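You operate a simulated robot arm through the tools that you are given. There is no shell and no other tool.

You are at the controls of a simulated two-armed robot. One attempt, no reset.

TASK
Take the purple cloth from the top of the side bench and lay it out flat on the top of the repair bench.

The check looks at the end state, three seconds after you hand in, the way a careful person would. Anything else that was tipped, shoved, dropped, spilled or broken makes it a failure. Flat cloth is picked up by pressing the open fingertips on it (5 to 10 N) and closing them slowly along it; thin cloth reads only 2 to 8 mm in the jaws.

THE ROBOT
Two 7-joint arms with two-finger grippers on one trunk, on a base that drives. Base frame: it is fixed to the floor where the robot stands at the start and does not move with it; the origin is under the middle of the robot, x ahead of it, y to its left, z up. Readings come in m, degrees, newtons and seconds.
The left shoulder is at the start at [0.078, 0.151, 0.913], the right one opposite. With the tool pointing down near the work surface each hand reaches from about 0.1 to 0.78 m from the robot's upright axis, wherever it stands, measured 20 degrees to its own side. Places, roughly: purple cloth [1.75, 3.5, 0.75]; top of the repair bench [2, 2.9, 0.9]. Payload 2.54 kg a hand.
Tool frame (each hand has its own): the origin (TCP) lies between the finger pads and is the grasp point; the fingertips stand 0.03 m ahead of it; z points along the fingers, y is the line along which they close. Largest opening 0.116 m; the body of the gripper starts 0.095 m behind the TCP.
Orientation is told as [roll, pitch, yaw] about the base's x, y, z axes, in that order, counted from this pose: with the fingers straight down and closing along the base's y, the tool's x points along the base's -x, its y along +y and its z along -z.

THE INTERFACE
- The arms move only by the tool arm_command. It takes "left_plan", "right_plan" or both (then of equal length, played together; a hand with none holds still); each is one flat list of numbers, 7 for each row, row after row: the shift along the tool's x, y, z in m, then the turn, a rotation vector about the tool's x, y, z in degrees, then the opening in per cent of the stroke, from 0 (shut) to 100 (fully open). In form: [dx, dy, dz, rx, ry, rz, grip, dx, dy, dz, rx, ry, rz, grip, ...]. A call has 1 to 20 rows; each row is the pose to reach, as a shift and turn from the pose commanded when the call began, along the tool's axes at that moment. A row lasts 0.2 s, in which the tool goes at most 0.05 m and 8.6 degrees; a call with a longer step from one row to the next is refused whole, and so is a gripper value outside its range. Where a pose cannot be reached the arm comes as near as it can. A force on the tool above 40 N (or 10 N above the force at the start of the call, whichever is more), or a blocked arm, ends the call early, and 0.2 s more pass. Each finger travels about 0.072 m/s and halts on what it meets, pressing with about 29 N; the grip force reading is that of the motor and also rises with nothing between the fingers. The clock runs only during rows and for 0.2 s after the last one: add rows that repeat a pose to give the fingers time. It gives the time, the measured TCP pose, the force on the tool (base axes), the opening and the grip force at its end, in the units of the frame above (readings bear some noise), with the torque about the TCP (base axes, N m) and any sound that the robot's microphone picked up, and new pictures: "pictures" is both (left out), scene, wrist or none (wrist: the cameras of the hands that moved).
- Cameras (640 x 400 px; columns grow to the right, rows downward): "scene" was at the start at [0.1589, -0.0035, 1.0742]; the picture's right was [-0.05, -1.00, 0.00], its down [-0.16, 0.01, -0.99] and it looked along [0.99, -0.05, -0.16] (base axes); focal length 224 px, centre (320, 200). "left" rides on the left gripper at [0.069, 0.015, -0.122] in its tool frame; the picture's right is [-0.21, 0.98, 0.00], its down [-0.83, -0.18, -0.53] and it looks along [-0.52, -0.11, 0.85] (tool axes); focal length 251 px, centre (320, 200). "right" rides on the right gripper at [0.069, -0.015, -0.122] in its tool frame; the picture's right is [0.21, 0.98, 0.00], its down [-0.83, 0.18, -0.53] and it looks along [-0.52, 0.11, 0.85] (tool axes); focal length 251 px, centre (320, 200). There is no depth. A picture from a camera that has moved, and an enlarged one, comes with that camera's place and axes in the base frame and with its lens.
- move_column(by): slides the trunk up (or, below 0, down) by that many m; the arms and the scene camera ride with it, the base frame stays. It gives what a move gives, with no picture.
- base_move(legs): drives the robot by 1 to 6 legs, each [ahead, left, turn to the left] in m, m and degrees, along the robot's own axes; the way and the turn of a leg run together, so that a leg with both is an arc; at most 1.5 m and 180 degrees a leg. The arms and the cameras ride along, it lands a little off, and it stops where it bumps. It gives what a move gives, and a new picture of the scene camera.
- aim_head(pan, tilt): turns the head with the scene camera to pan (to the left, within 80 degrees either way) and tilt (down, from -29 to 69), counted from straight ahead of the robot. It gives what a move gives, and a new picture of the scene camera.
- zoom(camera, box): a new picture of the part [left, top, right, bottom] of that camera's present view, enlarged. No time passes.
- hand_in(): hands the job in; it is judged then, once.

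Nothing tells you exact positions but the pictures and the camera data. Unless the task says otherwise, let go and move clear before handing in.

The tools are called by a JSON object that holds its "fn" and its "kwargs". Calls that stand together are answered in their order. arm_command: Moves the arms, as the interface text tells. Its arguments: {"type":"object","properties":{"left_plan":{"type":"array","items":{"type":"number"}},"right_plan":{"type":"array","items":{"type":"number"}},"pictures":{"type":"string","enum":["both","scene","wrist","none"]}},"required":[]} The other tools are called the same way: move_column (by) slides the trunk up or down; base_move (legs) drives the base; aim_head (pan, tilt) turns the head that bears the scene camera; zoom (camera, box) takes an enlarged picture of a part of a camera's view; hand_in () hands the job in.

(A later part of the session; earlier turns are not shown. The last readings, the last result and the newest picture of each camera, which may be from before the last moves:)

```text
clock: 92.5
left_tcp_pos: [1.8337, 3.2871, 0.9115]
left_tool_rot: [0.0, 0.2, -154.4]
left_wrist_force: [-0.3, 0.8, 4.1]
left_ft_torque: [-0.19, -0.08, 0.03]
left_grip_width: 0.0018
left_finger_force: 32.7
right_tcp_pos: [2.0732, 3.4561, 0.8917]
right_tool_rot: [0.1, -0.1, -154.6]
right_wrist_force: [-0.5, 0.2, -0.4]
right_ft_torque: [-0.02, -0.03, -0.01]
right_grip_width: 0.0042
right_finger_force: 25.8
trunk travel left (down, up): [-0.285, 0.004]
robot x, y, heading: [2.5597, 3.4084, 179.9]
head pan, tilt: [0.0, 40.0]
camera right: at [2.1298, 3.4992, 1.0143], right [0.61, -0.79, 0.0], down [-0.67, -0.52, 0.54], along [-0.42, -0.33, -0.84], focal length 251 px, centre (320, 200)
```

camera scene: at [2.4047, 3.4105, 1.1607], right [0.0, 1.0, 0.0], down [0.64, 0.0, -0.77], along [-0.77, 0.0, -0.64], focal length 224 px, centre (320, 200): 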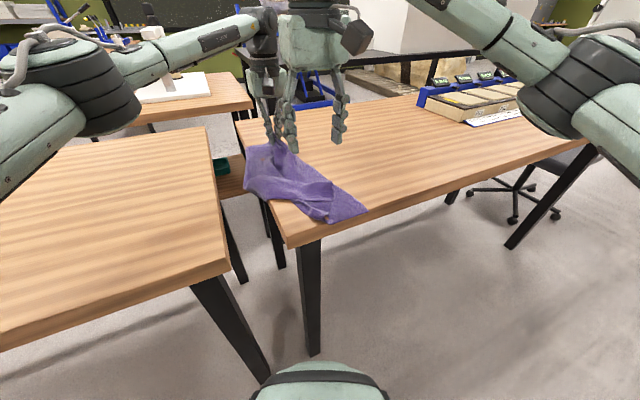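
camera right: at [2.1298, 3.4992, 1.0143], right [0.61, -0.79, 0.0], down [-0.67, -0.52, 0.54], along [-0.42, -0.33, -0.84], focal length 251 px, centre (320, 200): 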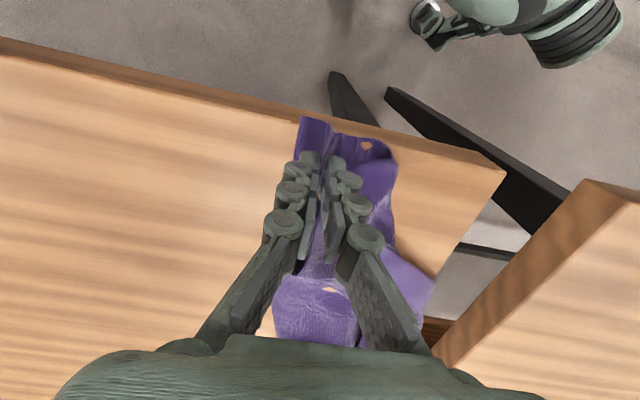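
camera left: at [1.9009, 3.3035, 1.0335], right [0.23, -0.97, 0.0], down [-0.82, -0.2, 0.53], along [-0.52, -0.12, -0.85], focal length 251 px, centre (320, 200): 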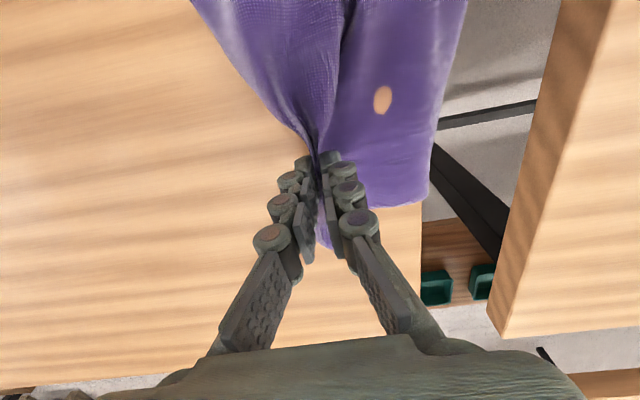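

Both trailing corners are pinched. I lift both together, drawing slightly toward me to stay in reach.

{"fn": "arm_command", "kwargs": {"left_plan": [0.0125, 0, -0.025, 0, 0, 0, 0, 0.025, 0, -0.05, 0, 0, 0, 0, 0.0375, 0, -0.08, 0, 0, 0, 0, 0.05, 0, -0.11, 0, 0, 0, 0, 0.0625, 0, -0.14, 0, 0, 0, 0, 0.0625, 0, -0.14, 0, 0, 0, 0], "right_plan": [0.0125, 0, -0.035, 0, 0, 0, 0, 0.025, 0, -0.068, 0, 0, 0, 0, 0.0375, 0, -0.1, 0, 0, 0, 0, 0.05, 0, -0.13, 0, 0, 0, 0, 0.0625, 0, -0.16, 0, 0, 0, 0, 0.0625, 0, -0.16, 0, 0, 0, 0], "pictures": "both"}}

```text
clock: 93.9
left_tcp_pos: [1.8866, 3.3128, 1.0491]
left_tool_rot: [0.0, 0.1, -154.3]
left_wrist_force: [0.6, 2.0, 3.4]
left_ft_torque: [-0.06, -0.14, -0.02]
left_grip_width: 0.0026
left_finger_force: 35.2
right_tcp_pos: [2.1296, 3.4813, 1.0486]
right_tool_rot: [0.1, 0.0, -154.5]
right_wrist_force: [0.2, -0.1, -1.1]
right_ft_torque: [-0.03, -0.05, 0.0]
right_grip_width: 0.0021
right_finger_force: 24.5
trunk travel left (down, up): [-0.285, 0.004]
robot x, y, heading: [2.5577, 3.4069, 179.8]
head pan, tilt: [0.0, 40.0]
camera scene: at [2.4036, 3.4105, 1.1605], right [0.0, 1.0, 0.0], down [0.64, 0.0, -0.77], along [-0.77, 0.0, -0.64], focal length 224 px, centre (320, 200)
camera right: at [2.1853, 3.5261, 1.1727], right [0.61, -0.79, 0.0], down [-0.67, -0.52, 0.53], along [-0.42, -0.33, -0.85], focal length 251 px, centre (320, 200)
camera left: at [1.9552, 3.3293, 1.1722], right [0.23, -0.97, 0.0], down [-0.82, -0.19, 0.53], along [-0.52, -0.12, -0.85], focal length 251 px, centre (320, 200)
```

scene: 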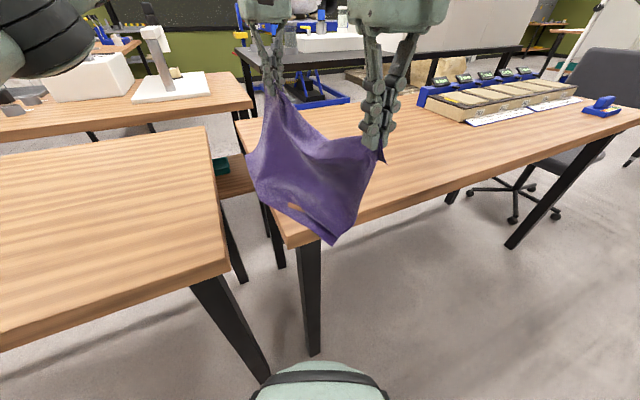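
right: 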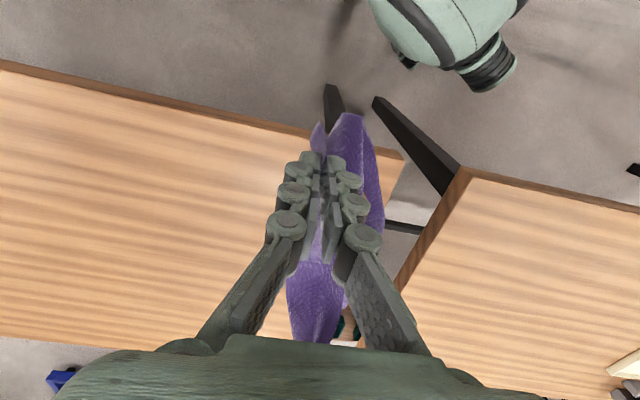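
left: 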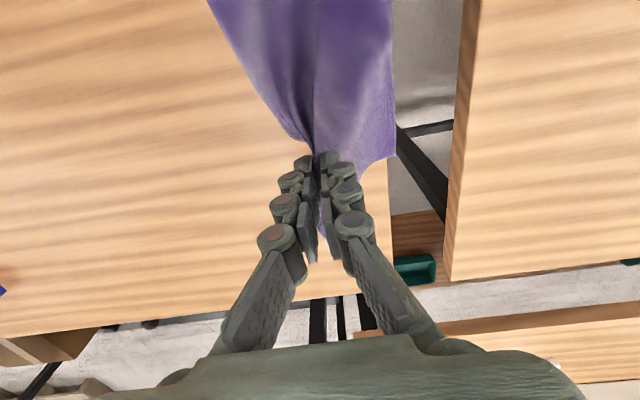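

The cloth now hangs as a clean sheet from both hands. I keep raising it so the lower edge clears the benches.

{"fn": "arm_command", "kwargs": {"left_plan": [0.01, 0, -0.03, 0, 0, 0, 0, 0.02, 0, -0.06, 0, 0, 0, 0, 0.03, 0, -0.09, 0, 0, 0, 0, 0.04, 0, -0.12, 0, 0, 0, 0, 0.05, 0, -0.15, 0, 0, 0, 0, 0.06, 0, -0.18, 0, 0, 0, 0, 0.06, 0, -0.18, 0, 0, 0, 0], "right_plan": [0.01, 0, -0.03, 0, 0, 0, 0, 0.02, 0, -0.06, 0, 0, 0, 0, 0.03, 0, -0.09, 0, 0, 0, 0, 0.04, 0, -0.12, 0, 0, 0, 0, 0.05, 0, -0.15, 0, 0, 0, 0, 0.06, 0, -0.18, 0, 0, 0, 0, 0.06, 0, -0.18, 0, 0, 0, 0], "pictures": "both"}}

```text
clock: 95.5
left_tcp_pos: [1.9521, 3.3412, 1.2214]
left_tool_rot: [-0.1, 0.0, -154.2]
left_wrist_force: [-0.4, -1.9, 0.4]
left_ft_torque: [-0.24, -0.05, 0.01]
left_grip_width: 0.0045
left_finger_force: 39.8
left hand out of reach, approached as far as the arm can: row 6, 7
right_tcp_pos: [2.1811, 3.5101, 1.2313]
right_tool_rot: [0.2, 0.0, -154.5]
right_wrist_force: [1.3, -0.3, 0.7]
right_ft_torque: [-0.03, 0.0, 0.02]
right_grip_width: 0.0
right_finger_force: 28.3
trunk travel left (down, up): [-0.285, 0.004]
robot x, y, heading: [2.5606, 3.4103, 179.7]
head pan, tilt: [0.0, 40.0]
camera scene: at [2.4034, 3.4111, 1.1605], right [0.0, 1.0, 0.0], down [0.64, 0.0, -0.77], along [-0.77, 0.0, -0.64], focal length 224 px, centre (320, 200)
camera right: at [2.2369, 3.5539, 1.3536], right [0.61, -0.79, 0.0], down [-0.67, -0.52, 0.53], along [-0.42, -0.33, -0.85], focal length 251 px, centre (320, 200)
camera left: at [2.0205, 3.3559, 1.344], right [0.23, -0.97, 0.0], down [-0.82, -0.19, 0.53], along [-0.52, -0.12, -0.85], focal length 251 px, centre (320, 200)
```

scene: 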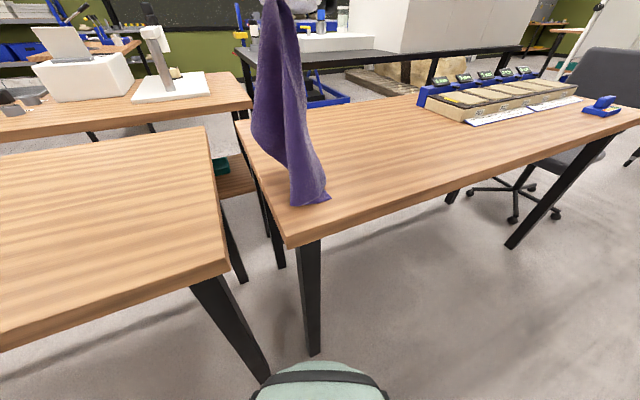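
right: 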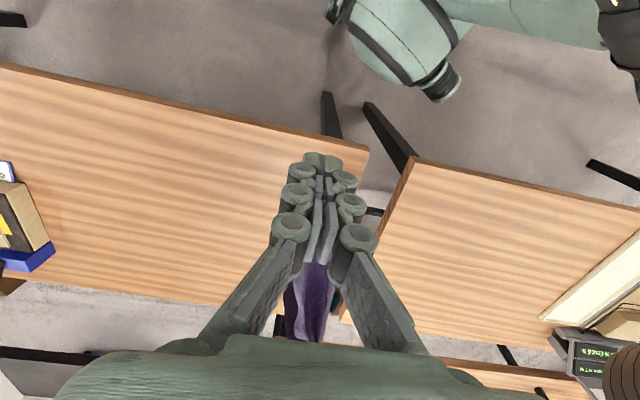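
left: 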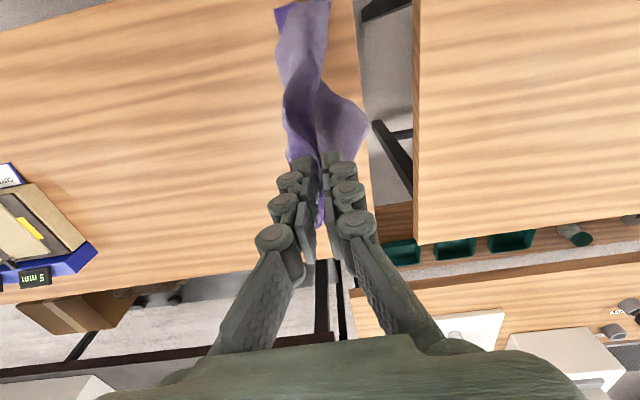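

The right pinch (narrower) slipped, but the left deep pinch holds the cloth hanging from its far trailing corner. I'll carry it over to the repair bench with the left hand and spread it there with wide pinches. First I bring the hand closer and higher, then back out and drive along.

{"fn": "arm_command", "kwargs": {"left_plan": [0.03, 0, -0.02, 0, 0, 0, 0, 0.06, 0, -0.04, 0, 0, 0, 0, 0.09, 0, -0.06, 0, 0, 0, 0, 0.12, 0, -0.08, 0, 0, 0, 0, 0.14, 0, -0.1, 0, 0, 0, 0, 0.14, 0, -0.1, 0, 0, 0, 0], "right_plan": [0.02, -0.02, 0, 0, 0, 0, 20, 0.02, -0.05, 0, 0, 0, 0, 40, 0.02, -0.08, 0, 0, 0, 0, 60, 0.02, -0.1, 0, 0, 0, 0, 80, 0.02, -0.1, 0, 0, 0, 0, 80, 0.02, -0.1, 0, 0, 0, 0, 80], "pictures": "scene"}}

```text
clock: 96.9
left_tcp_pos: [2.0856, 3.395, 1.2963]
left_tool_rot: [-0.2, 0.2, -154.3]
left_wrist_force: [-0.3, -0.4, -0.2]
left_ft_torque: [0.03, -0.02, 0.01]
left_grip_width: 0.0
left_finger_force: 29.2
left hand out of reach, approached as far as the arm can: row 3, 4, 5, 6
right_tcp_pos: [2.1577, 3.6073, 1.2312]
right_tool_rot: [0.1, 0.1, -154.5]
right_wrist_force: [0.5, -0.6, 0.9]
right_ft_torque: [0.0, 0.01, -0.06]
right_grip_width: 0.0928
right_finger_force: 0.2
trunk travel left (down, up): [-0.285, 0.004]
robot x, y, heading: [2.5583, 3.4128, 180.0]
head pan, tilt: [0.0, 40.0]
camera scene: at [2.4032, 3.4093, 1.1619], right [-0.01, 1.0, 0.0], down [0.63, 0.01, -0.78], along [-0.78, -0.01, -0.63], focal length 224 px, centre (320, 200)
```

scene: 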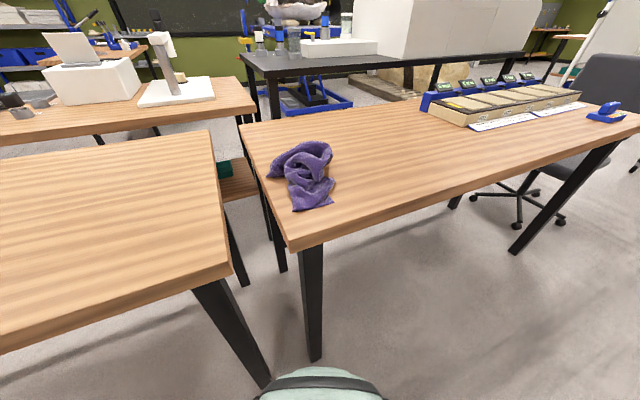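

The left grip slipped as well, and the cloth dropped in a heap on the side bench. I look closely at the heap.

{"fn": "zoom", "kwargs": {"camera": "scene", "box": [240, 125, 360, 225]}}

{"fn": "zoom", "kwargs": {"camera": "left", "box": [0, 0, 640, 400]}}

{"fn": "zoom", "kwargs": {"camera": "right", "box": [0, 0, 640, 400]}}

```text
4.00 times, centred on (300, 175) of scene
camera zoom: at [2.4032, 3.4093, 1.1619], right [-0.01, 1.0, 0.0], down [0.63, 0.01, -0.78], along [-0.78, -0.01, -0.63], focal length 894 px, centre (400, 300)
```

zoom: 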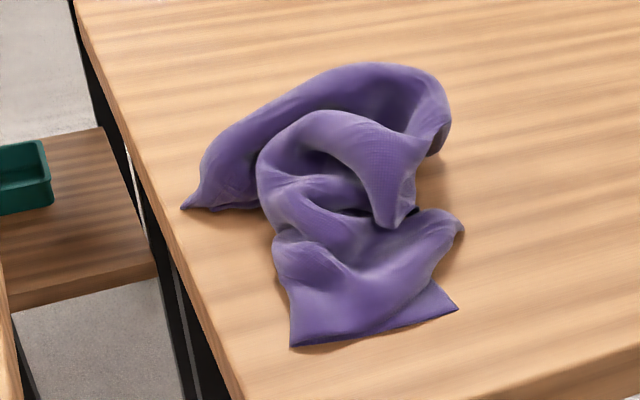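

```text
1.00 times, centred on (320, 200) of left (not enlarged: the box is as wide or as high as the picture)
camera zoom: at [2.155, 3.4105, 1.4184], right [0.23, -0.97, 0.0], down [-0.82, -0.2, 0.53], along [-0.52, -0.12, -0.85], focal length 251 px, centre (320, 200)
```

zoom: 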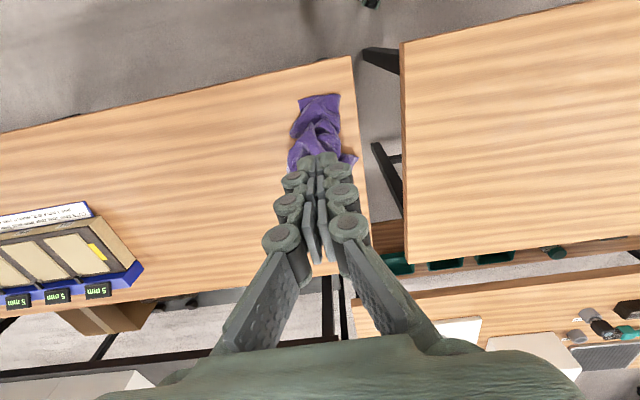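

```text
1.00 times, centred on (320, 200) of right (not enlarged: the box is as wide or as high as the picture)
camera zoom: at [2.215, 3.651, 1.355], right [0.61, -0.79, 0.0], down [-0.67, -0.52, 0.53], along [-0.42, -0.33, -0.84], focal length 251 px, centre (320, 200)
```

zoom: 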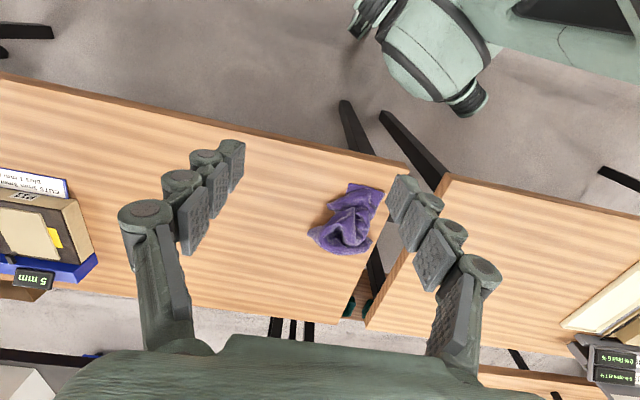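

{"fn": "zoom", "kwargs": {"camera": "left", "box": [260, 80, 380, 180]}}

{"fn": "zoom", "kwargs": {"camera": "right", "box": [290, 170, 410, 270]}}

```text
4.00 times, centred on (320, 130) of left
camera zoom: at [2.155, 3.4105, 1.4184], right [0.23, -0.97, 0.0], down [-0.82, -0.2, 0.53], along [-0.52, -0.12, -0.85], focal length 1006 px, centre (320, 480)
```

zoom: 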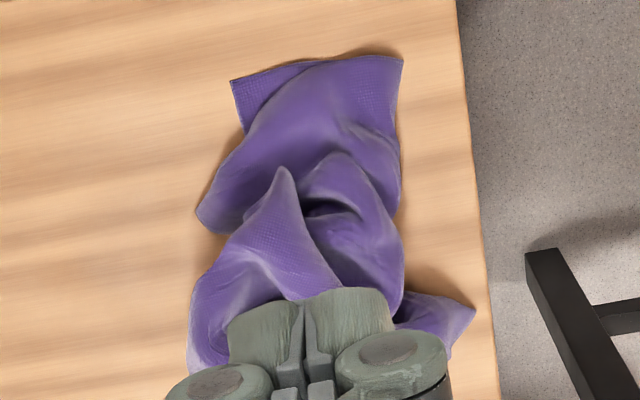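

```text
4.00 times, centred on (350, 220) of right
camera zoom: at [2.215, 3.651, 1.355], right [0.61, -0.79, 0.0], down [-0.67, -0.52, 0.53], along [-0.42, -0.33, -0.84], focal length 1006 px, centre (200, 120)
```

zoom: 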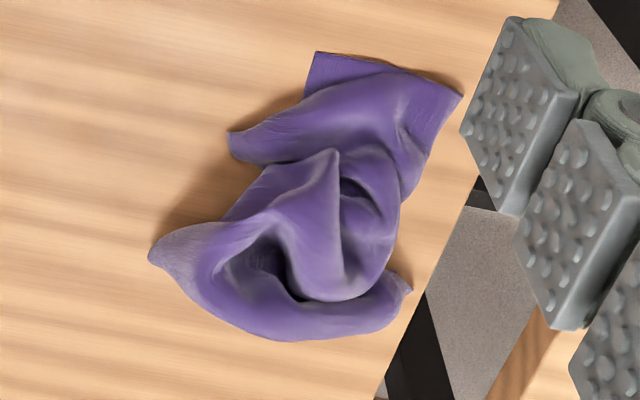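

The dropped corner stands as a peak on top of the heap at about [2.01, 3.40]. I'll grasp the heap there deeply with the left hand (many layers hold better) to carry it to the repair bench.

{"fn": "arm_command", "kwargs": {"left_plan": [-0.0104, -0.0046, 0.044, 0, 0, 0, 10, -0.0208, -0.0091, 0.088, 0, 0, 0, 25, -0.0311, -0.0137, 0.132, 0, 0, 0, 40, -0.0415, -0.0182, 0.176, 0, 0, 0, 50, -0.0519, -0.0228, 0.22, 0, 0, 0, 60, -0.0623, -0.0273, 0.264, 0, 0, 0, 65, -0.0726, -0.0319, 0.308, 0, 0, 0, 65, -0.083, -0.0364, 0.35, 0, 0, 0, 65, -0.083, -0.0364, 0.35, 0, 0, 0, 65], "pictures": "both"}}

```text
clock: 98.9
left_tcp_pos: [1.9986, 3.3912, 0.943]
left_tool_rot: [0.0, 0.0, -154.3]
left_wrist_force: [0.3, 0.1, 0.0]
left_ft_torque: [-0.01, 0.01, -0.02]
left_grip_width: 0.0756
left_finger_force: 0.0
right_tcp_pos: [2.1587, 3.6077, 1.232]
right_tool_rot: [0.1, 0.0, -154.5]
right_wrist_force: [-0.2, -0.5, -0.6]
right_ft_torque: [-0.03, 0.0, 0.0]
right_grip_width: 0.0927
right_finger_force: 0.1
trunk travel left (down, up): [-0.285, 0.004]
robot x, y, heading: [2.5597, 3.4101, 179.5]
head pan, tilt: [0.0, 40.0]
camera scene: at [2.4041, 3.4105, 1.1607], right [0.0, 1.0, 0.0], down [0.64, 0.0, -0.77], along [-0.77, 0.0, -0.64], focal length 224 px, centre (320, 200)
camera left: at [2.0678, 3.4064, 1.0648], right [0.23, -0.97, 0.0], down [-0.82, -0.2, 0.53], along [-0.52, -0.12, -0.85], focal length 251 px, centre (320, 200)
```

scene: 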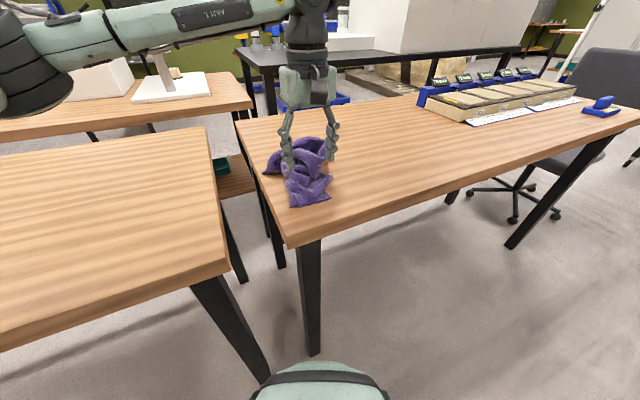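
left: 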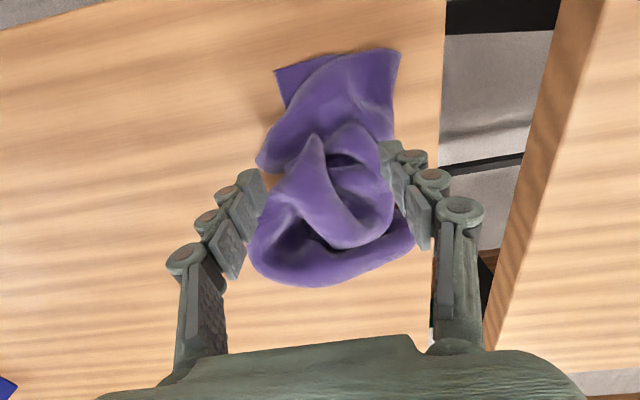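

The fingers straddle the heap. I lower and close on the whole bulk.

{"fn": "arm_command", "kwargs": {"left_plan": [0, 0, 0.02, 0, 0, 0, 65, 0, 0, 0.042, 0, 0, 0, 65, 0, 0, 0.042, 0, 0, 0, 58, 0, 0, 0.042, 0, 0, 0, 50, 0, 0, 0.042, 0, 0, 0, 42, 0, 0, 0.042, 0, 0, 0, 34, 0, 0, 0.042, 0, 0, 0, 26, 0, 0, 0.042, 0, 0, 0, 18, 0, 0, 0.042, 0, 0, 0, 10, 0, 0, 0.042, 0, 0, 0, 4, 0, 0, 0.042, 0, 0, 0, 0, 0, 0, 0.042, 0, 0, 0, 0, 0, 0, 0.042, 0, 0, 0, 0], "pictures": "wrist"}}

```text
clock: 101.7
left_tcp_pos: [1.9975, 3.3904, 0.9019]
left_tool_rot: [0.1, 0.1, -154.3]
left_wrist_force: [-0.8, -0.1, -0.6]
left_ft_torque: [-0.03, -0.01, -0.01]
left_grip_width: 0.006
left_finger_force: 36.2
right_tcp_pos: [2.1577, 3.6072, 1.2324]
right_tool_rot: [0.1, -0.1, -154.5]
right_wrist_force: [-0.1, -0.2, 0.1]
right_ft_torque: [-0.03, 0.01, 0.01]
right_grip_width: 0.0929
right_finger_force: 0.1
trunk travel left (down, up): [-0.285, 0.004]
robot x, y, heading: [2.5553, 3.4098, 180.0]
head pan, tilt: [0.0, 40.0]
camera left: at [2.0652, 3.4066, 1.024], right [0.23, -0.97, 0.0], down [-0.82, -0.2, 0.53], along [-0.52, -0.12, -0.85], focal length 251 px, centre (320, 200)
```

left: 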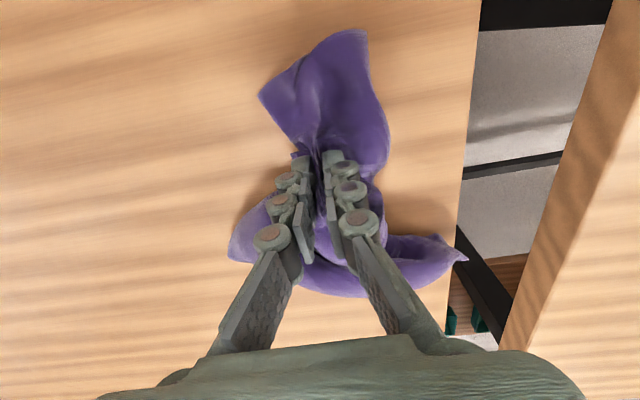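

Good multi-layer hold. I lift slowly.

{"fn": "arm_command", "kwargs": {"left_plan": [0, 0, -0.015, 0, 0, 0, 0, 0.003, 0, -0.03, 0, 0, 0, 0, 0.006, 0, -0.05, 0, 0, 0, 0, 0.01, 0, -0.07, 0, 0, 0, 0, 0.014, 0, -0.09, 0, 0, 0, 0, 0.018, 0, -0.11, 0, 0, 0, 0, 0.022, 0, -0.13, 0, 0, 0, 0, 0.026, 0, -0.15, 0, 0, 0, 0, 0.03, 0, -0.17, 0, 0, 0, 0, 0.034, 0, -0.19, 0, 0, 0, 0, 0.038, 0, -0.21, 0, 0, 0, 0, 0.042, 0, -0.23, 0, 0, 0, 0, 0.046, 0, -0.24, 0, 0, 0, 0], "pictures": "both"}}

```text
clock: 104.5
left_tcp_pos: [2.0391, 3.4125, 1.1405]
left_tool_rot: [0.0, 0.1, -154.3]
left_wrist_force: [0.3, 1.1, -1.2]
left_ft_torque: [0.0, 0.05, -0.04]
left_grip_width: 0.0059
left_finger_force: 27.8
right_tcp_pos: [2.1595, 3.6063, 1.2321]
right_tool_rot: [0.1, 0.0, -154.5]
right_wrist_force: [-0.2, -0.2, -0.7]
right_ft_torque: [-0.01, -0.02, 0.02]
right_grip_width: 0.0927
right_finger_force: 0.1
trunk travel left (down, up): [-0.285, 0.004]
robot x, y, heading: [2.5585, 3.411, 179.7]
head pan, tilt: [0.0, 40.0]
camera scene: at [2.404, 3.4104, 1.1606], right [0.0, 1.0, 0.0], down [0.64, 0.0, -0.77], along [-0.77, 0.0, -0.64], focal length 224 px, centre (320, 200)
camera left: at [2.1066, 3.4279, 1.2635], right [0.23, -0.97, 0.0], down [-0.82, -0.2, 0.53], along [-0.52, -0.12, -0.85], focal length 251 px, centre (320, 200)
```

scene: 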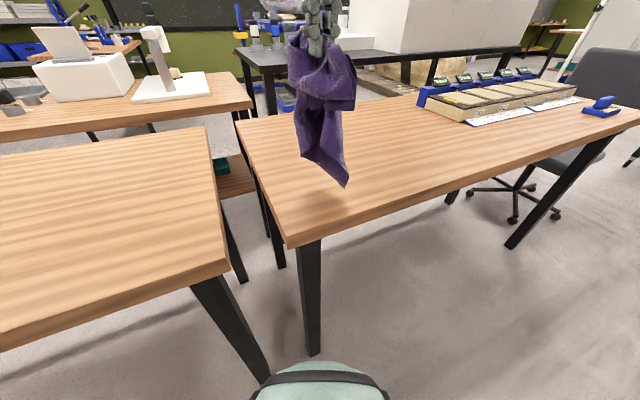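
left: 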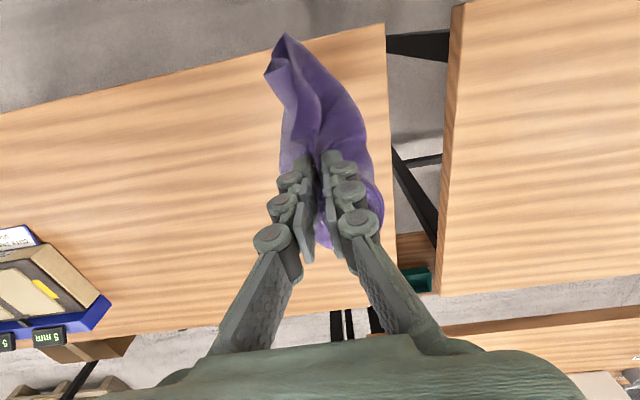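

Held firmly. I back away diagonally along the repair bench, turn to face it squarely, and come in.

{"fn": "base_move", "kwargs": {"legs": [[-0.08, 0.0, 0], [-0.1375, 0.394, 0], [0, 0, 22]]}}

```text
clock: 110.6
left_tcp_pos: [2.2884, 2.832, 1.1403]
left_tool_rot: [0.0, 0.2, -132.3]
left_wrist_force: [-0.3, 1.0, 2.9]
left_ft_torque: [0.1, 0.04, 0.05]
left_grip_width: 0.0025
left_finger_force: 26.0
right_tcp_pos: [2.3284, 3.0563, 1.2313]
right_tool_rot: [0.1, 0.0, -132.5]
right_wrist_force: [0.0, -0.6, -0.4]
right_ft_torque: [0.01, 0.04, 0.0]
right_grip_width: 0.0926
right_finger_force: 0.1
trunk travel left (down, up): [-0.285, 0.004]
robot x, y, heading: [2.773, 3.0242, -158.2]
head pan, tilt: [0.0, 40.0]
camera scene: at [2.6287, 2.9678, 1.1606], right [-0.37, 0.93, 0.0], down [0.6, 0.24, -0.77], along [-0.71, -0.29, -0.64], focal length 224 px, centre (320, 200)
```

scene: 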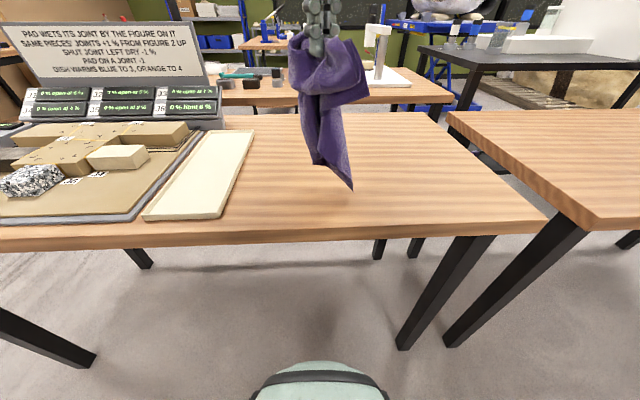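

I face the clear end squarely: the free area runs from 0.43 m right to 0.19 m left of my midline. I move in 0.18 m.

{"fn": "base_move", "kwargs": {"legs": [[0.18, 0, 0]]}}

```text
clock: 112.1
left_tcp_pos: [2.1193, 2.7618, 1.1401]
left_tool_rot: [0.1, 0.2, -132.1]
left_wrist_force: [0.7, -0.9, -1.9]
left_ft_torque: [0.08, 0.02, 0.02]
left_grip_width: 0.0056
left_finger_force: 32.2
right_tcp_pos: [2.1588, 2.9871, 1.2314]
right_tool_rot: [0.1, 0.0, -132.3]
right_wrist_force: [-0.2, -0.7, -0.5]
right_ft_torque: [-0.01, -0.04, 0.01]
right_grip_width: 0.0927
right_finger_force: 0.0
trunk travel left (down, up): [-0.285, 0.004]
robot x, y, heading: [2.6056, 2.9532, -157.9]
head pan, tilt: [0.0, 40.0]
camera scene: at [2.4594, 2.8989, 1.1605], right [-0.38, 0.93, 0.0], down [0.6, 0.24, -0.77], along [-0.71, -0.29, -0.64], focal length 224 px, centre (320, 200)
```

scene: 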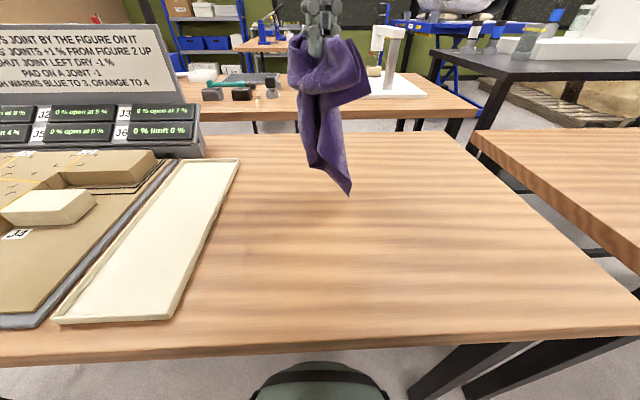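

{"fn": "zoom", "kwargs": {"camera": "scene", "box": [240, 0, 440, 210]}}

{"fn": "zoom", "kwargs": {"camera": "left", "box": [200, 0, 440, 200]}}

{"fn": "zoom", "kwargs": {"camera": "right", "box": [0, 0, 640, 400]}}

```text
1.90 times, centred on (340, 105) of scene
camera zoom: at [2.4594, 2.8989, 1.1605], right [-0.38, 0.93, 0.0], down [0.6, 0.24, -0.77], along [-0.71, -0.29, -0.64], focal length 426 px, centre (282, 381)
```

zoom: 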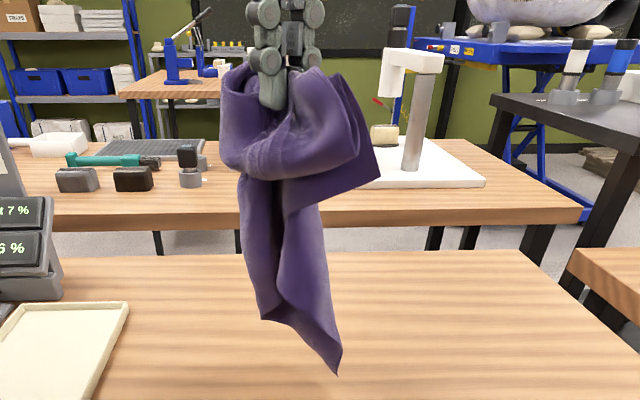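

```text
2.00 times, centred on (320, 100) of left
camera zoom: at [2.1768, 2.8021, 1.2628], right [0.58, -0.81, 0.0], down [-0.69, -0.49, 0.53], along [-0.43, -0.31, -0.85], focal length 503 px, centre (320, 400)
```

zoom: 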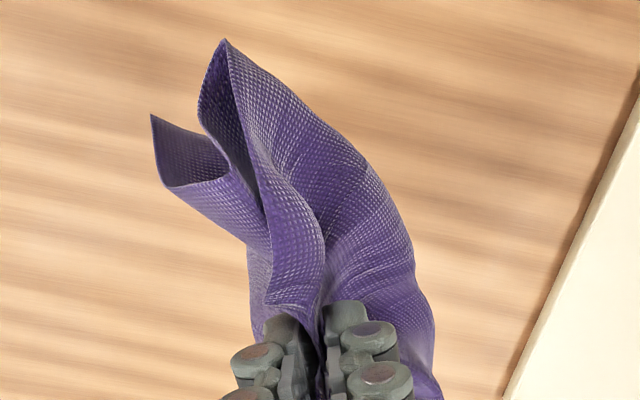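

```text
1.00 times, centred on (320, 200) of right (not enlarged: the box is as wide or as high as the picture)
camera zoom: at [2.1937, 3.0492, 1.3549], right [0.87, -0.5, 0.0], down [-0.42, -0.73, 0.53], along [-0.27, -0.46, -0.85], focal length 251 px, centre (320, 200)
```

zoom: 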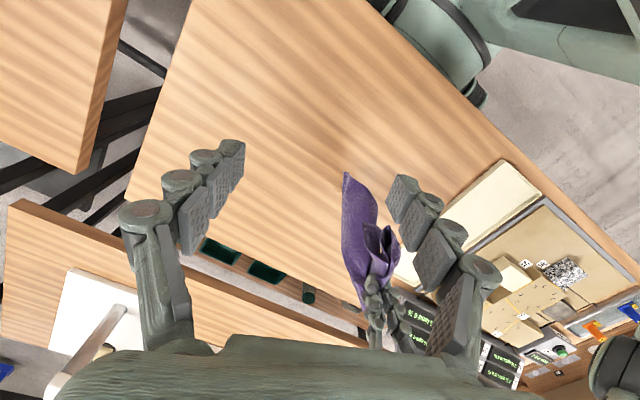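

The cloth is held by its bulk with one corner hanging lowest. I bring the hand back toward me and to the right, squaring the wrist, ready to lay the cloth out away from me.

{"fn": "arm_command", "kwargs": {"left_plan": [0.0206, -0.0025, 0, 0, 0, 3.2, 0, 0.0413, -0.0049, 0, 0, 0, 6.4, 0, 0.0619, -0.0074, 0, 0, 0, 9.6, 0, 0.0825, -0.0099, 0, 0, 0, 12.8, 0, 0.1031, -0.0123, 0, 0, 0, 16, 0, 0.1238, -0.0148, 0, 0, 0, 19.2, 0, 0.1444, -0.0172, 0, 0, 0, 22.4, 0, 0.165, -0.0197, 0, 0, 0, 25.6, 0, 0.165, -0.0197, 0, 0, 0, 25.6, 0], "right_plan": [0, -0.01, 0, 0, 0, 3.2, 80, 0, -0.02, 0, 0, 0, 6.4, 80, 0, -0.03, 0, 0, 0, 9.6, 80, 0, -0.04, 0, 0, 0, 12.8, 80, 0, -0.05, 0, 0, 0, 16, 80, 0, -0.06, 0, 0, 0, 19.2, 80, 0, -0.07, 0, 0, 0, 22.4, 80, 0, -0.08, 0, 0, 0, 25.6, 80, 0, -0.08, 0, 0, 0, 25.6, 80], "pictures": "both"}}

```text
clock: 114.1
left_tcp_pos: [2.2174, 2.8975, 1.1403]
left_tool_rot: [0.1, 0.1, -157.7]
left_wrist_force: [1.3, -1.0, 3.5]
left_ft_torque: [0.01, -0.02, 0.0]
left_grip_width: 0.0044
left_finger_force: 35.2
right_tcp_pos: [2.0988, 3.041, 1.231]
right_tool_rot: [0.0, 0.0, -158.0]
right_wrist_force: [0.1, -0.6, 0.0]
right_ft_torque: [-0.02, -0.03, -0.01]
right_grip_width: 0.0927
right_finger_force: 0.1
trunk travel left (down, up): [-0.285, 0.004]
robot x, y, heading: [2.6015, 2.9565, -158.1]
head pan, tilt: [0.0, 40.0]
camera scene: at [2.4599, 2.8989, 1.1606], right [-0.38, 0.93, 0.0], down [0.6, 0.24, -0.77], along [-0.71, -0.29, -0.64], focal length 224 px, centre (320, 200)
camera right: at [2.1575, 3.0812, 1.3546], right [0.56, -0.83, 0.0], down [-0.7, -0.48, 0.53], along [-0.44, -0.3, -0.85], focal length 251 px, centre (320, 200)
camera left: at [2.2865, 2.9094, 1.262], right [0.17, -0.99, 0.0], down [-0.83, -0.15, 0.53], along [-0.52, -0.09, -0.85], focal length 251 px, centre (320, 200)
```

scene: 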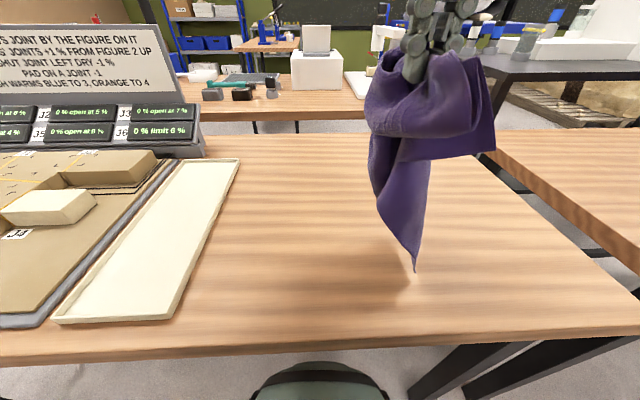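
right: 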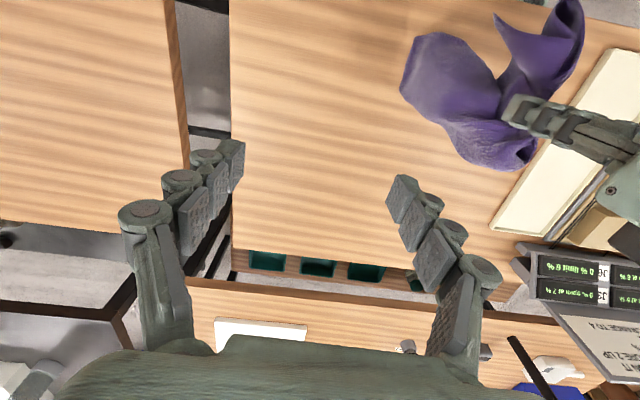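
left: 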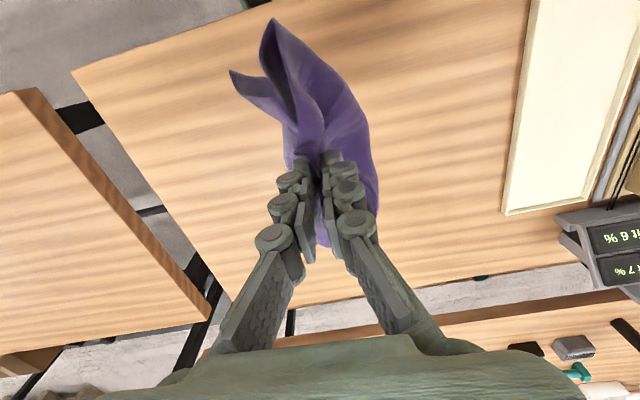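

Tip just above the wood, near me. I lower it and lay the cloth away from me slowly.

{"fn": "arm_command", "kwargs": {"left_plan": [0, 0, 0.015, 0, 0, 0, 0, 0, 0, 0.03, 0, 0, 0, 0, -0.018, 0, 0.045, 0, 0, 0, 0, -0.036, 0, 0.06, 0, 0, 0, 0, -0.054, 0, 0.075, 0, 0, 0, 0, -0.072, 0, 0.09, 0, 0, 0, 0, -0.09, 0, 0.105, 0, 0, 0, 0, -0.108, 0, 0.12, 0, 0, 0, 0, -0.126, 0, 0.135, 0, 0, 0, 0, -0.144, 0, 0.15, 0, 0, 0, 0, -0.162, 0, 0.165, 0, 0, 0, 0, -0.18, 0, 0.18, 0, 0, 0, 0, -0.198, 0, 0.195, 0, 0, 0, 0, -0.216, 0, 0.21, 0, 0, 0, 0, -0.234, 0, 0.22, 0, 0, 0, 0, -0.25, 0, 0.232, 0, 0, 0, 0, -0.25, 0, 0.232, 0, 0, 0, 0], "pictures": "both"}}

```text
clock: 117.7
left_tcp_pos: [1.9852, 2.8028, 0.908]
left_tool_rot: [0.1, 0.1, -157.8]
left_wrist_force: [0.9, -0.8, -0.1]
left_ft_torque: [0.06, 0.02, -0.02]
left_grip_width: 0.0052
left_finger_force: 27.6
right_tcp_pos: [2.0992, 3.0413, 1.2325]
right_tool_rot: [0.1, 0.0, -157.9]
right_wrist_force: [-0.7, -0.1, 0.4]
right_ft_torque: [0.0, -0.01, 0.0]
right_grip_width: 0.0926
right_finger_force: 0.1
trunk travel left (down, up): [-0.285, 0.004]
robot x, y, heading: [2.5992, 2.9536, -157.9]
head pan, tilt: [0.0, 40.0]
camera scene: at [2.4599, 2.8992, 1.1606], right [-0.38, 0.93, 0.0], down [0.6, 0.24, -0.77], along [-0.71, -0.29, -0.64], focal length 224 px, centre (320, 200)
camera left: at [2.0541, 2.8139, 1.0304], right [0.17, -0.99, 0.0], down [-0.83, -0.15, 0.53], along [-0.52, -0.09, -0.85], focal length 251 px, centre (320, 200)
```

scene: 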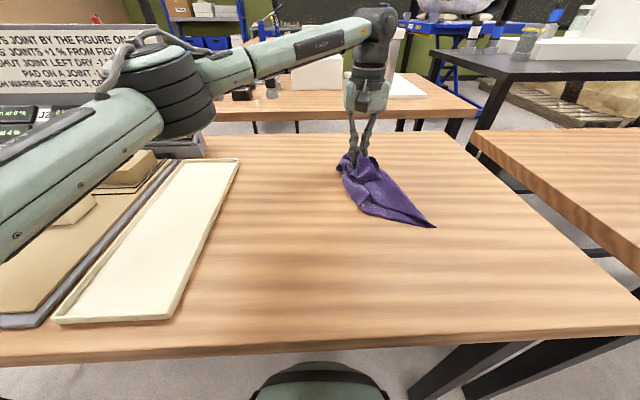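
left: 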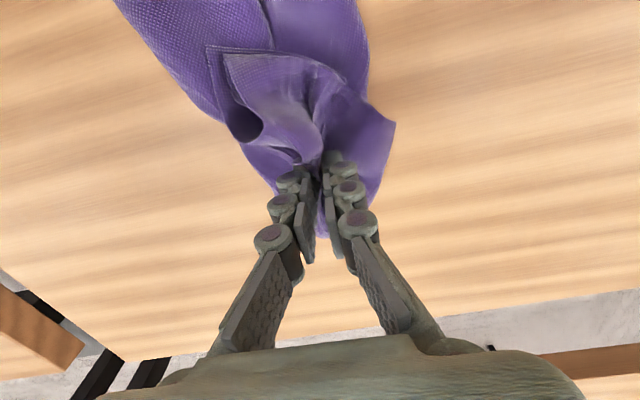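

{"fn": "zoom", "kwargs": {"camera": "scene", "box": [310, 130, 470, 240]}}

{"fn": "arm_command", "kwargs": {"left_plan": [0, 0, 0, 0, 0, 0, 5, 0, 0, 0, 0, 0, 0, 10, 0, 0, 0, 0, 0, 0, 16, 0, 0, -0.01, 0, 0, 0, 22, 0, 0, -0.03, 0, 0, 0, 28, 0, 0, -0.07, 0, 0, 0, 34, 0, 0, -0.11, 0, 0, 0, 40, 0.03, 0.03, -0.15, 0, 0, 0, 50, 0.03, 0.06, -0.19, 0, 0, 0, 50, 0.03, 0.1, -0.2, 0, 0, 0, 50, 0.03, 0.14, -0.2, 0, 0, 0, 50], "pictures": "both"}}

```text
3.64 times, centred on (390, 185) of scene
camera zoom: at [2.4599, 2.8992, 1.1606], right [-0.38, 0.93, 0.0], down [0.6, 0.24, -0.77], along [-0.71, -0.29, -0.64], focal length 813 px, centre (66, 254)
```

zoom: 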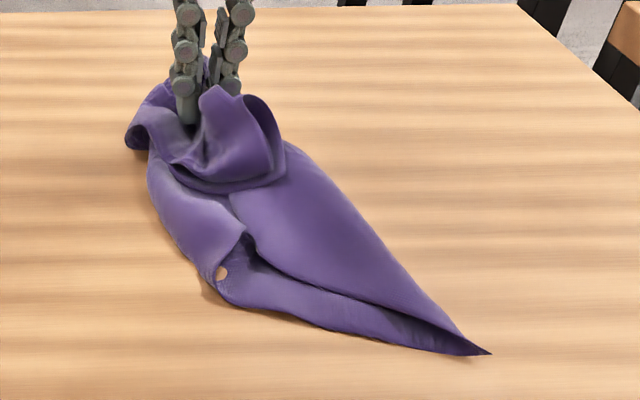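

```text
refused: row 8 steps farther than a row can; nothing moved
```

{"fn": "arm_command", "kwargs": {"left_plan": [0, 0, 0, 0, 0, 0, 5, 0, 0, 0, 0, 0, 0, 10, 0, 0, 0, 0, 0, 0, 16, 0, 0, -0.01, 0, 0, 0, 22, 0, 0, -0.03, 0, 0, 0, 28, 0, 0, -0.07, 0, 0, 0, 34, 0, 0, -0.11, 0, 0, 0, 40, 0.02, 0.02, -0.14, 0, 0, 0, 50, 0.03, 0.05, -0.17, 0, 0, 0, 50, 0.03, 0.09, -0.19, 0, 0, 0, 50, 0.03, 0.13, -0.2, 0, 0, 0, 50], "pictures": "both"}}

```text
clock: 120.1
left_tcp_pos: [2.0584, 2.6916, 1.1091]
left_tool_rot: [0.0, 0.1, -157.7]
left_wrist_force: [0.0, -0.8, -0.2]
left_ft_torque: [0.01, 0.06, -0.02]
left_grip_width: 0.0576
left_finger_force: 0.1
right_tcp_pos: [2.0988, 3.0406, 1.2322]
right_tool_rot: [0.0, -0.1, -157.9]
right_wrist_force: [0.2, 0.0, 0.6]
right_ft_torque: [0.0, 0.03, 0.01]
right_grip_width: 0.0928
right_finger_force: 0.1
trunk travel left (down, up): [-0.285, 0.004]
robot x, y, heading: [2.6038, 2.9568, -158.0]
head pan, tilt: [0.0, 40.0]
camera scene: at [2.4601, 2.8986, 1.1606], right [-0.38, 0.93, 0.0], down [0.6, 0.24, -0.77], along [-0.71, -0.29, -0.64], focal length 224 px, centre (320, 200)
camera left: at [2.1268, 2.704, 1.2309], right [0.17, -0.99, 0.0], down [-0.83, -0.15, 0.53], along [-0.52, -0.09, -0.85], focal length 251 px, centre (320, 200)
```

scene: 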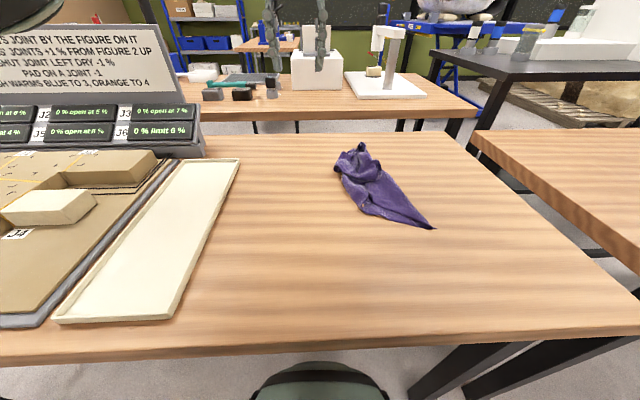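
left: 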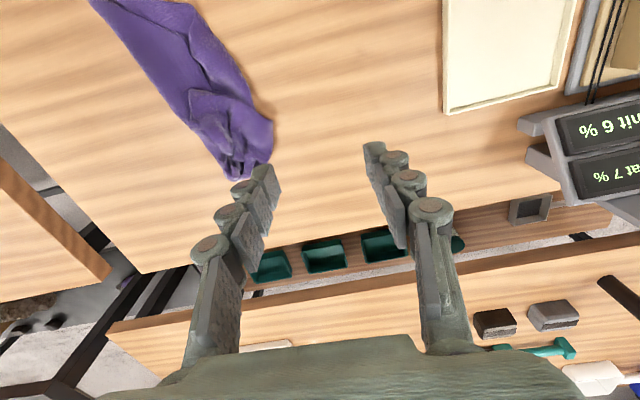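

{"fn": "zoom", "kwargs": {"camera": "scene", "box": [315, 130, 455, 240]}}

{"fn": "zoom", "kwargs": {"camera": "left", "box": [70, 0, 310, 190]}}

{"fn": "zoom", "kwargs": {"camera": "right", "box": [320, 0, 640, 200]}}

```text
3.64 times, centred on (385, 185) of scene
camera zoom: at [2.4601, 2.8986, 1.1606], right [-0.38, 0.93, 0.0], down [0.6, 0.24, -0.77], along [-0.71, -0.29, -0.64], focal length 813 px, centre (84, 254)
```

zoom: 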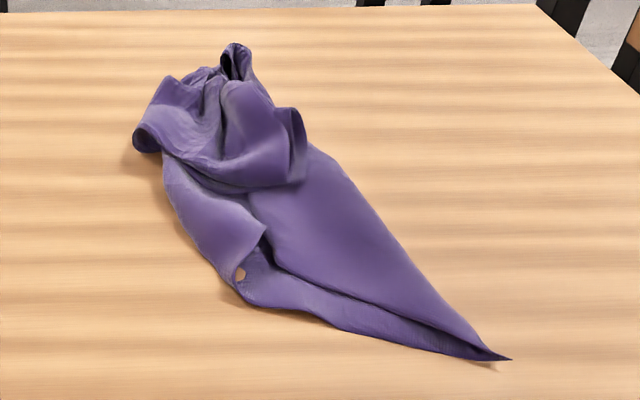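

```text
2.11 times, centred on (190, 95) of left
camera zoom: at [2.1268, 2.704, 1.2309], right [0.17, -0.99, 0.0], down [-0.83, -0.15, 0.53], along [-0.52, -0.09, -0.85], focal length 529 px, centre (594, 421)
```

zoom: 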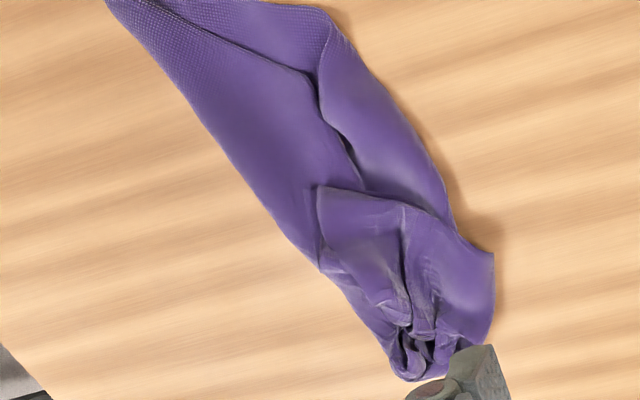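

```text
2.00 times, centred on (480, 100) of right
camera zoom: at [2.1579, 3.0808, 1.3548], right [0.57, -0.82, 0.0], down [-0.7, -0.48, 0.53], along [-0.44, -0.3, -0.85], focal length 503 px, centre (0, 400)
```

zoom: 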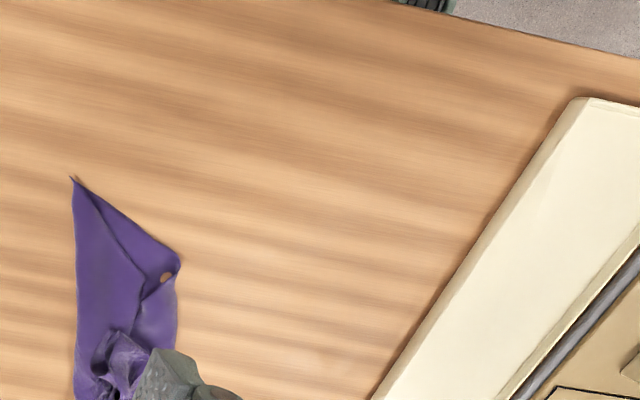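

The cloth now lies on the repair bench as a folded strip, with a clean corner tip near me at about [2.13, 2.99]. Next I'll take that tip end with the right hand in a bunch grip and lift it, so the crumpled end hangs open.

{"fn": "arm_command", "kwargs": {"right_plan": [-0.005, 0.0119, 0.0403, 0, 0, -5, 70, -0.01, 0.0237, 0.0806, 0, 0, -10, 70, -0.015, 0.0356, 0.1209, 0, 0, -15, 70, -0.02, 0.0474, 0.1611, 0, 0, -20, 70, -0.025, 0.0593, 0.2014, 0, 0, -25, 70, -0.03, 0.0711, 0.2417, 0, 0, -30, 70, -0.035, 0.083, 0.28, 0, 0, -35, 70, -0.035, 0.083, 0.28, 0, 0, -35, 70], "pictures": "both"}}

```text
clock: 121.9
left_tcp_pos: [2.0573, 2.6933, 1.109]
left_tool_rot: [0.0, 0.1, -157.7]
left_wrist_force: [-0.3, 0.3, 0.6]
left_ft_torque: [0.02, -0.02, -0.01]
left_grip_width: 0.0581
left_finger_force: 0.1
right_tcp_pos: [2.0961, 2.9531, 0.9524]
right_tool_rot: [0.0, -0.1, -122.8]
right_wrist_force: [-0.1, 0.9, 0.4]
right_ft_torque: [0.02, -0.01, 0.0]
right_grip_width: 0.0812
right_finger_force: 0.1
trunk travel left (down, up): [-0.285, 0.004]
robot x, y, heading: [2.6017, 2.9554, -158.1]
head pan, tilt: [0.0, 40.0]
camera scene: at [2.4599, 2.8992, 1.1606], right [-0.38, 0.93, 0.0], down [0.6, 0.24, -0.77], along [-0.71, -0.29, -0.64], focal length 224 px, centre (320, 200)
camera right: at [2.1213, 3.0199, 1.0753], right [0.94, -0.35, 0.0], down [-0.3, -0.79, 0.54], along [-0.19, -0.5, -0.84], focal length 251 px, centre (320, 200)
```

scene: 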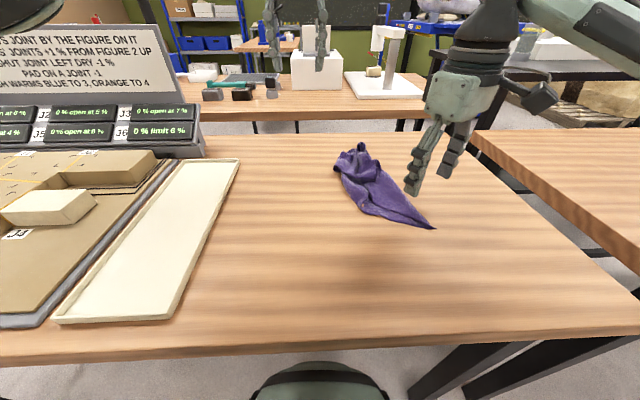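
right: 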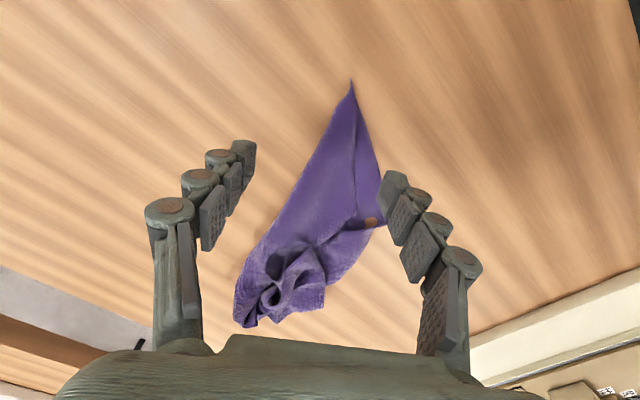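

{"fn": "zoom", "kwargs": {"camera": "right", "box": [210, 70, 450, 340]}}

```text
1.48 times, centred on (330, 205) of right
camera zoom: at [2.1213, 3.0199, 1.0753], right [0.94, -0.35, 0.0], down [-0.3, -0.79, 0.54], along [-0.19, -0.5, -0.84], focal length 372 px, centre (305, 193)
```

zoom: 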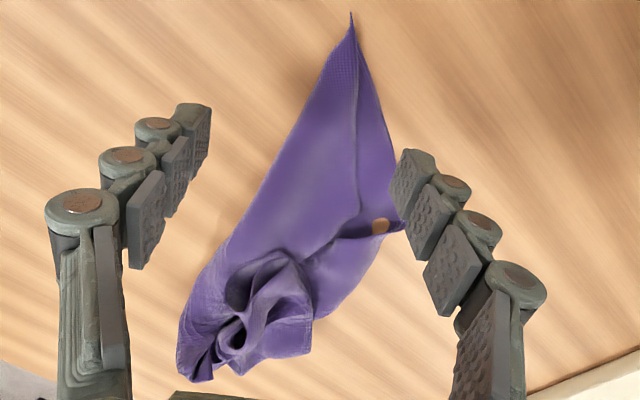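

I lower and bunch-grip the tip end.

{"fn": "arm_command", "kwargs": {"right_plan": [0, 0, 0.02, 0, 0, 0, 70, 0, 0, 0.04, 0, 0, 0, 70, 0, 0, 0.056, 0, 0, 0, 70, 0, 0, 0.057, 0, 0, 0, 62, 0, 0, 0.057, 0, 0, 0, 54, 0, 0, 0.057, 0, 0, 0, 46, 0, 0, 0.057, 0, 0, 0, 38, 0, 0, 0.057, 0, 0, 0, 31, 0, 0, 0.057, 0, 0, 0, 24, 0, 0, 0.057, 0, 0, 0, 17, 0, 0, 0.057, 0, 0, 0, 10, 0, 0, 0.057, 0, 0, 0, 4, 0, 0, 0.057, 0, 0, 0, 0, 0, 0, 0.057, 0, 0, 0, 0], "pictures": "both"}}

```text
clock: 124.9
left_tcp_pos: [2.0573, 2.694, 1.1074]
left_tool_rot: [-0.1, 0.2, -157.7]
left_wrist_force: [-0.7, -0.4, 1.0]
left_ft_torque: [0.0, -0.01, 0.04]
left_grip_width: 0.058
left_finger_force: 0.0
right_tcp_pos: [2.097, 2.9515, 0.8971]
right_tool_rot: [0.0, 0.0, -122.9]
right_wrist_force: [5.2, -0.7, 1.3]
right_ft_torque: [-0.19, -0.03, -0.04]
right_grip_width: 0.0
right_finger_force: 22.2
trunk travel left (down, up): [-0.285, 0.004]
robot x, y, heading: [2.6029, 2.9555, -157.8]
head pan, tilt: [0.0, 40.0]
camera scene: at [2.4598, 2.8992, 1.1606], right [-0.38, 0.93, 0.0], down [0.6, 0.24, -0.77], along [-0.71, -0.29, -0.64], focal length 224 px, centre (320, 200)
camera right: at [2.1223, 3.0178, 1.0198], right [0.94, -0.35, 0.0], down [-0.3, -0.79, 0.53], along [-0.19, -0.5, -0.85], focal length 251 px, centre (320, 200)
```

scene: 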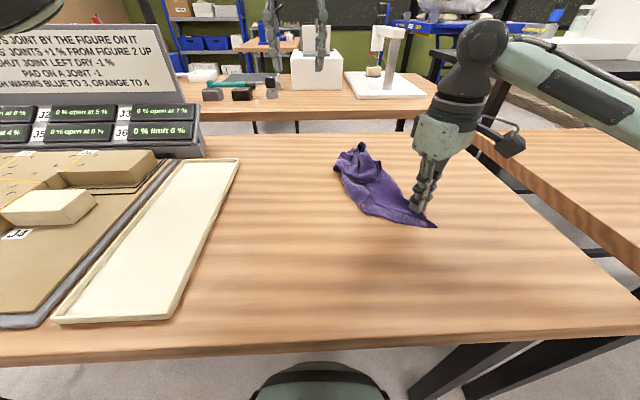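
right: 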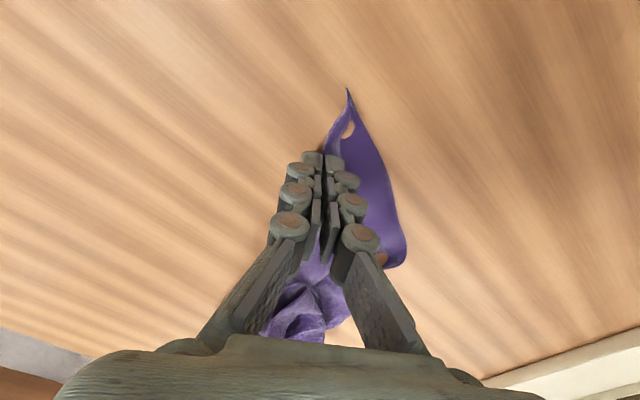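

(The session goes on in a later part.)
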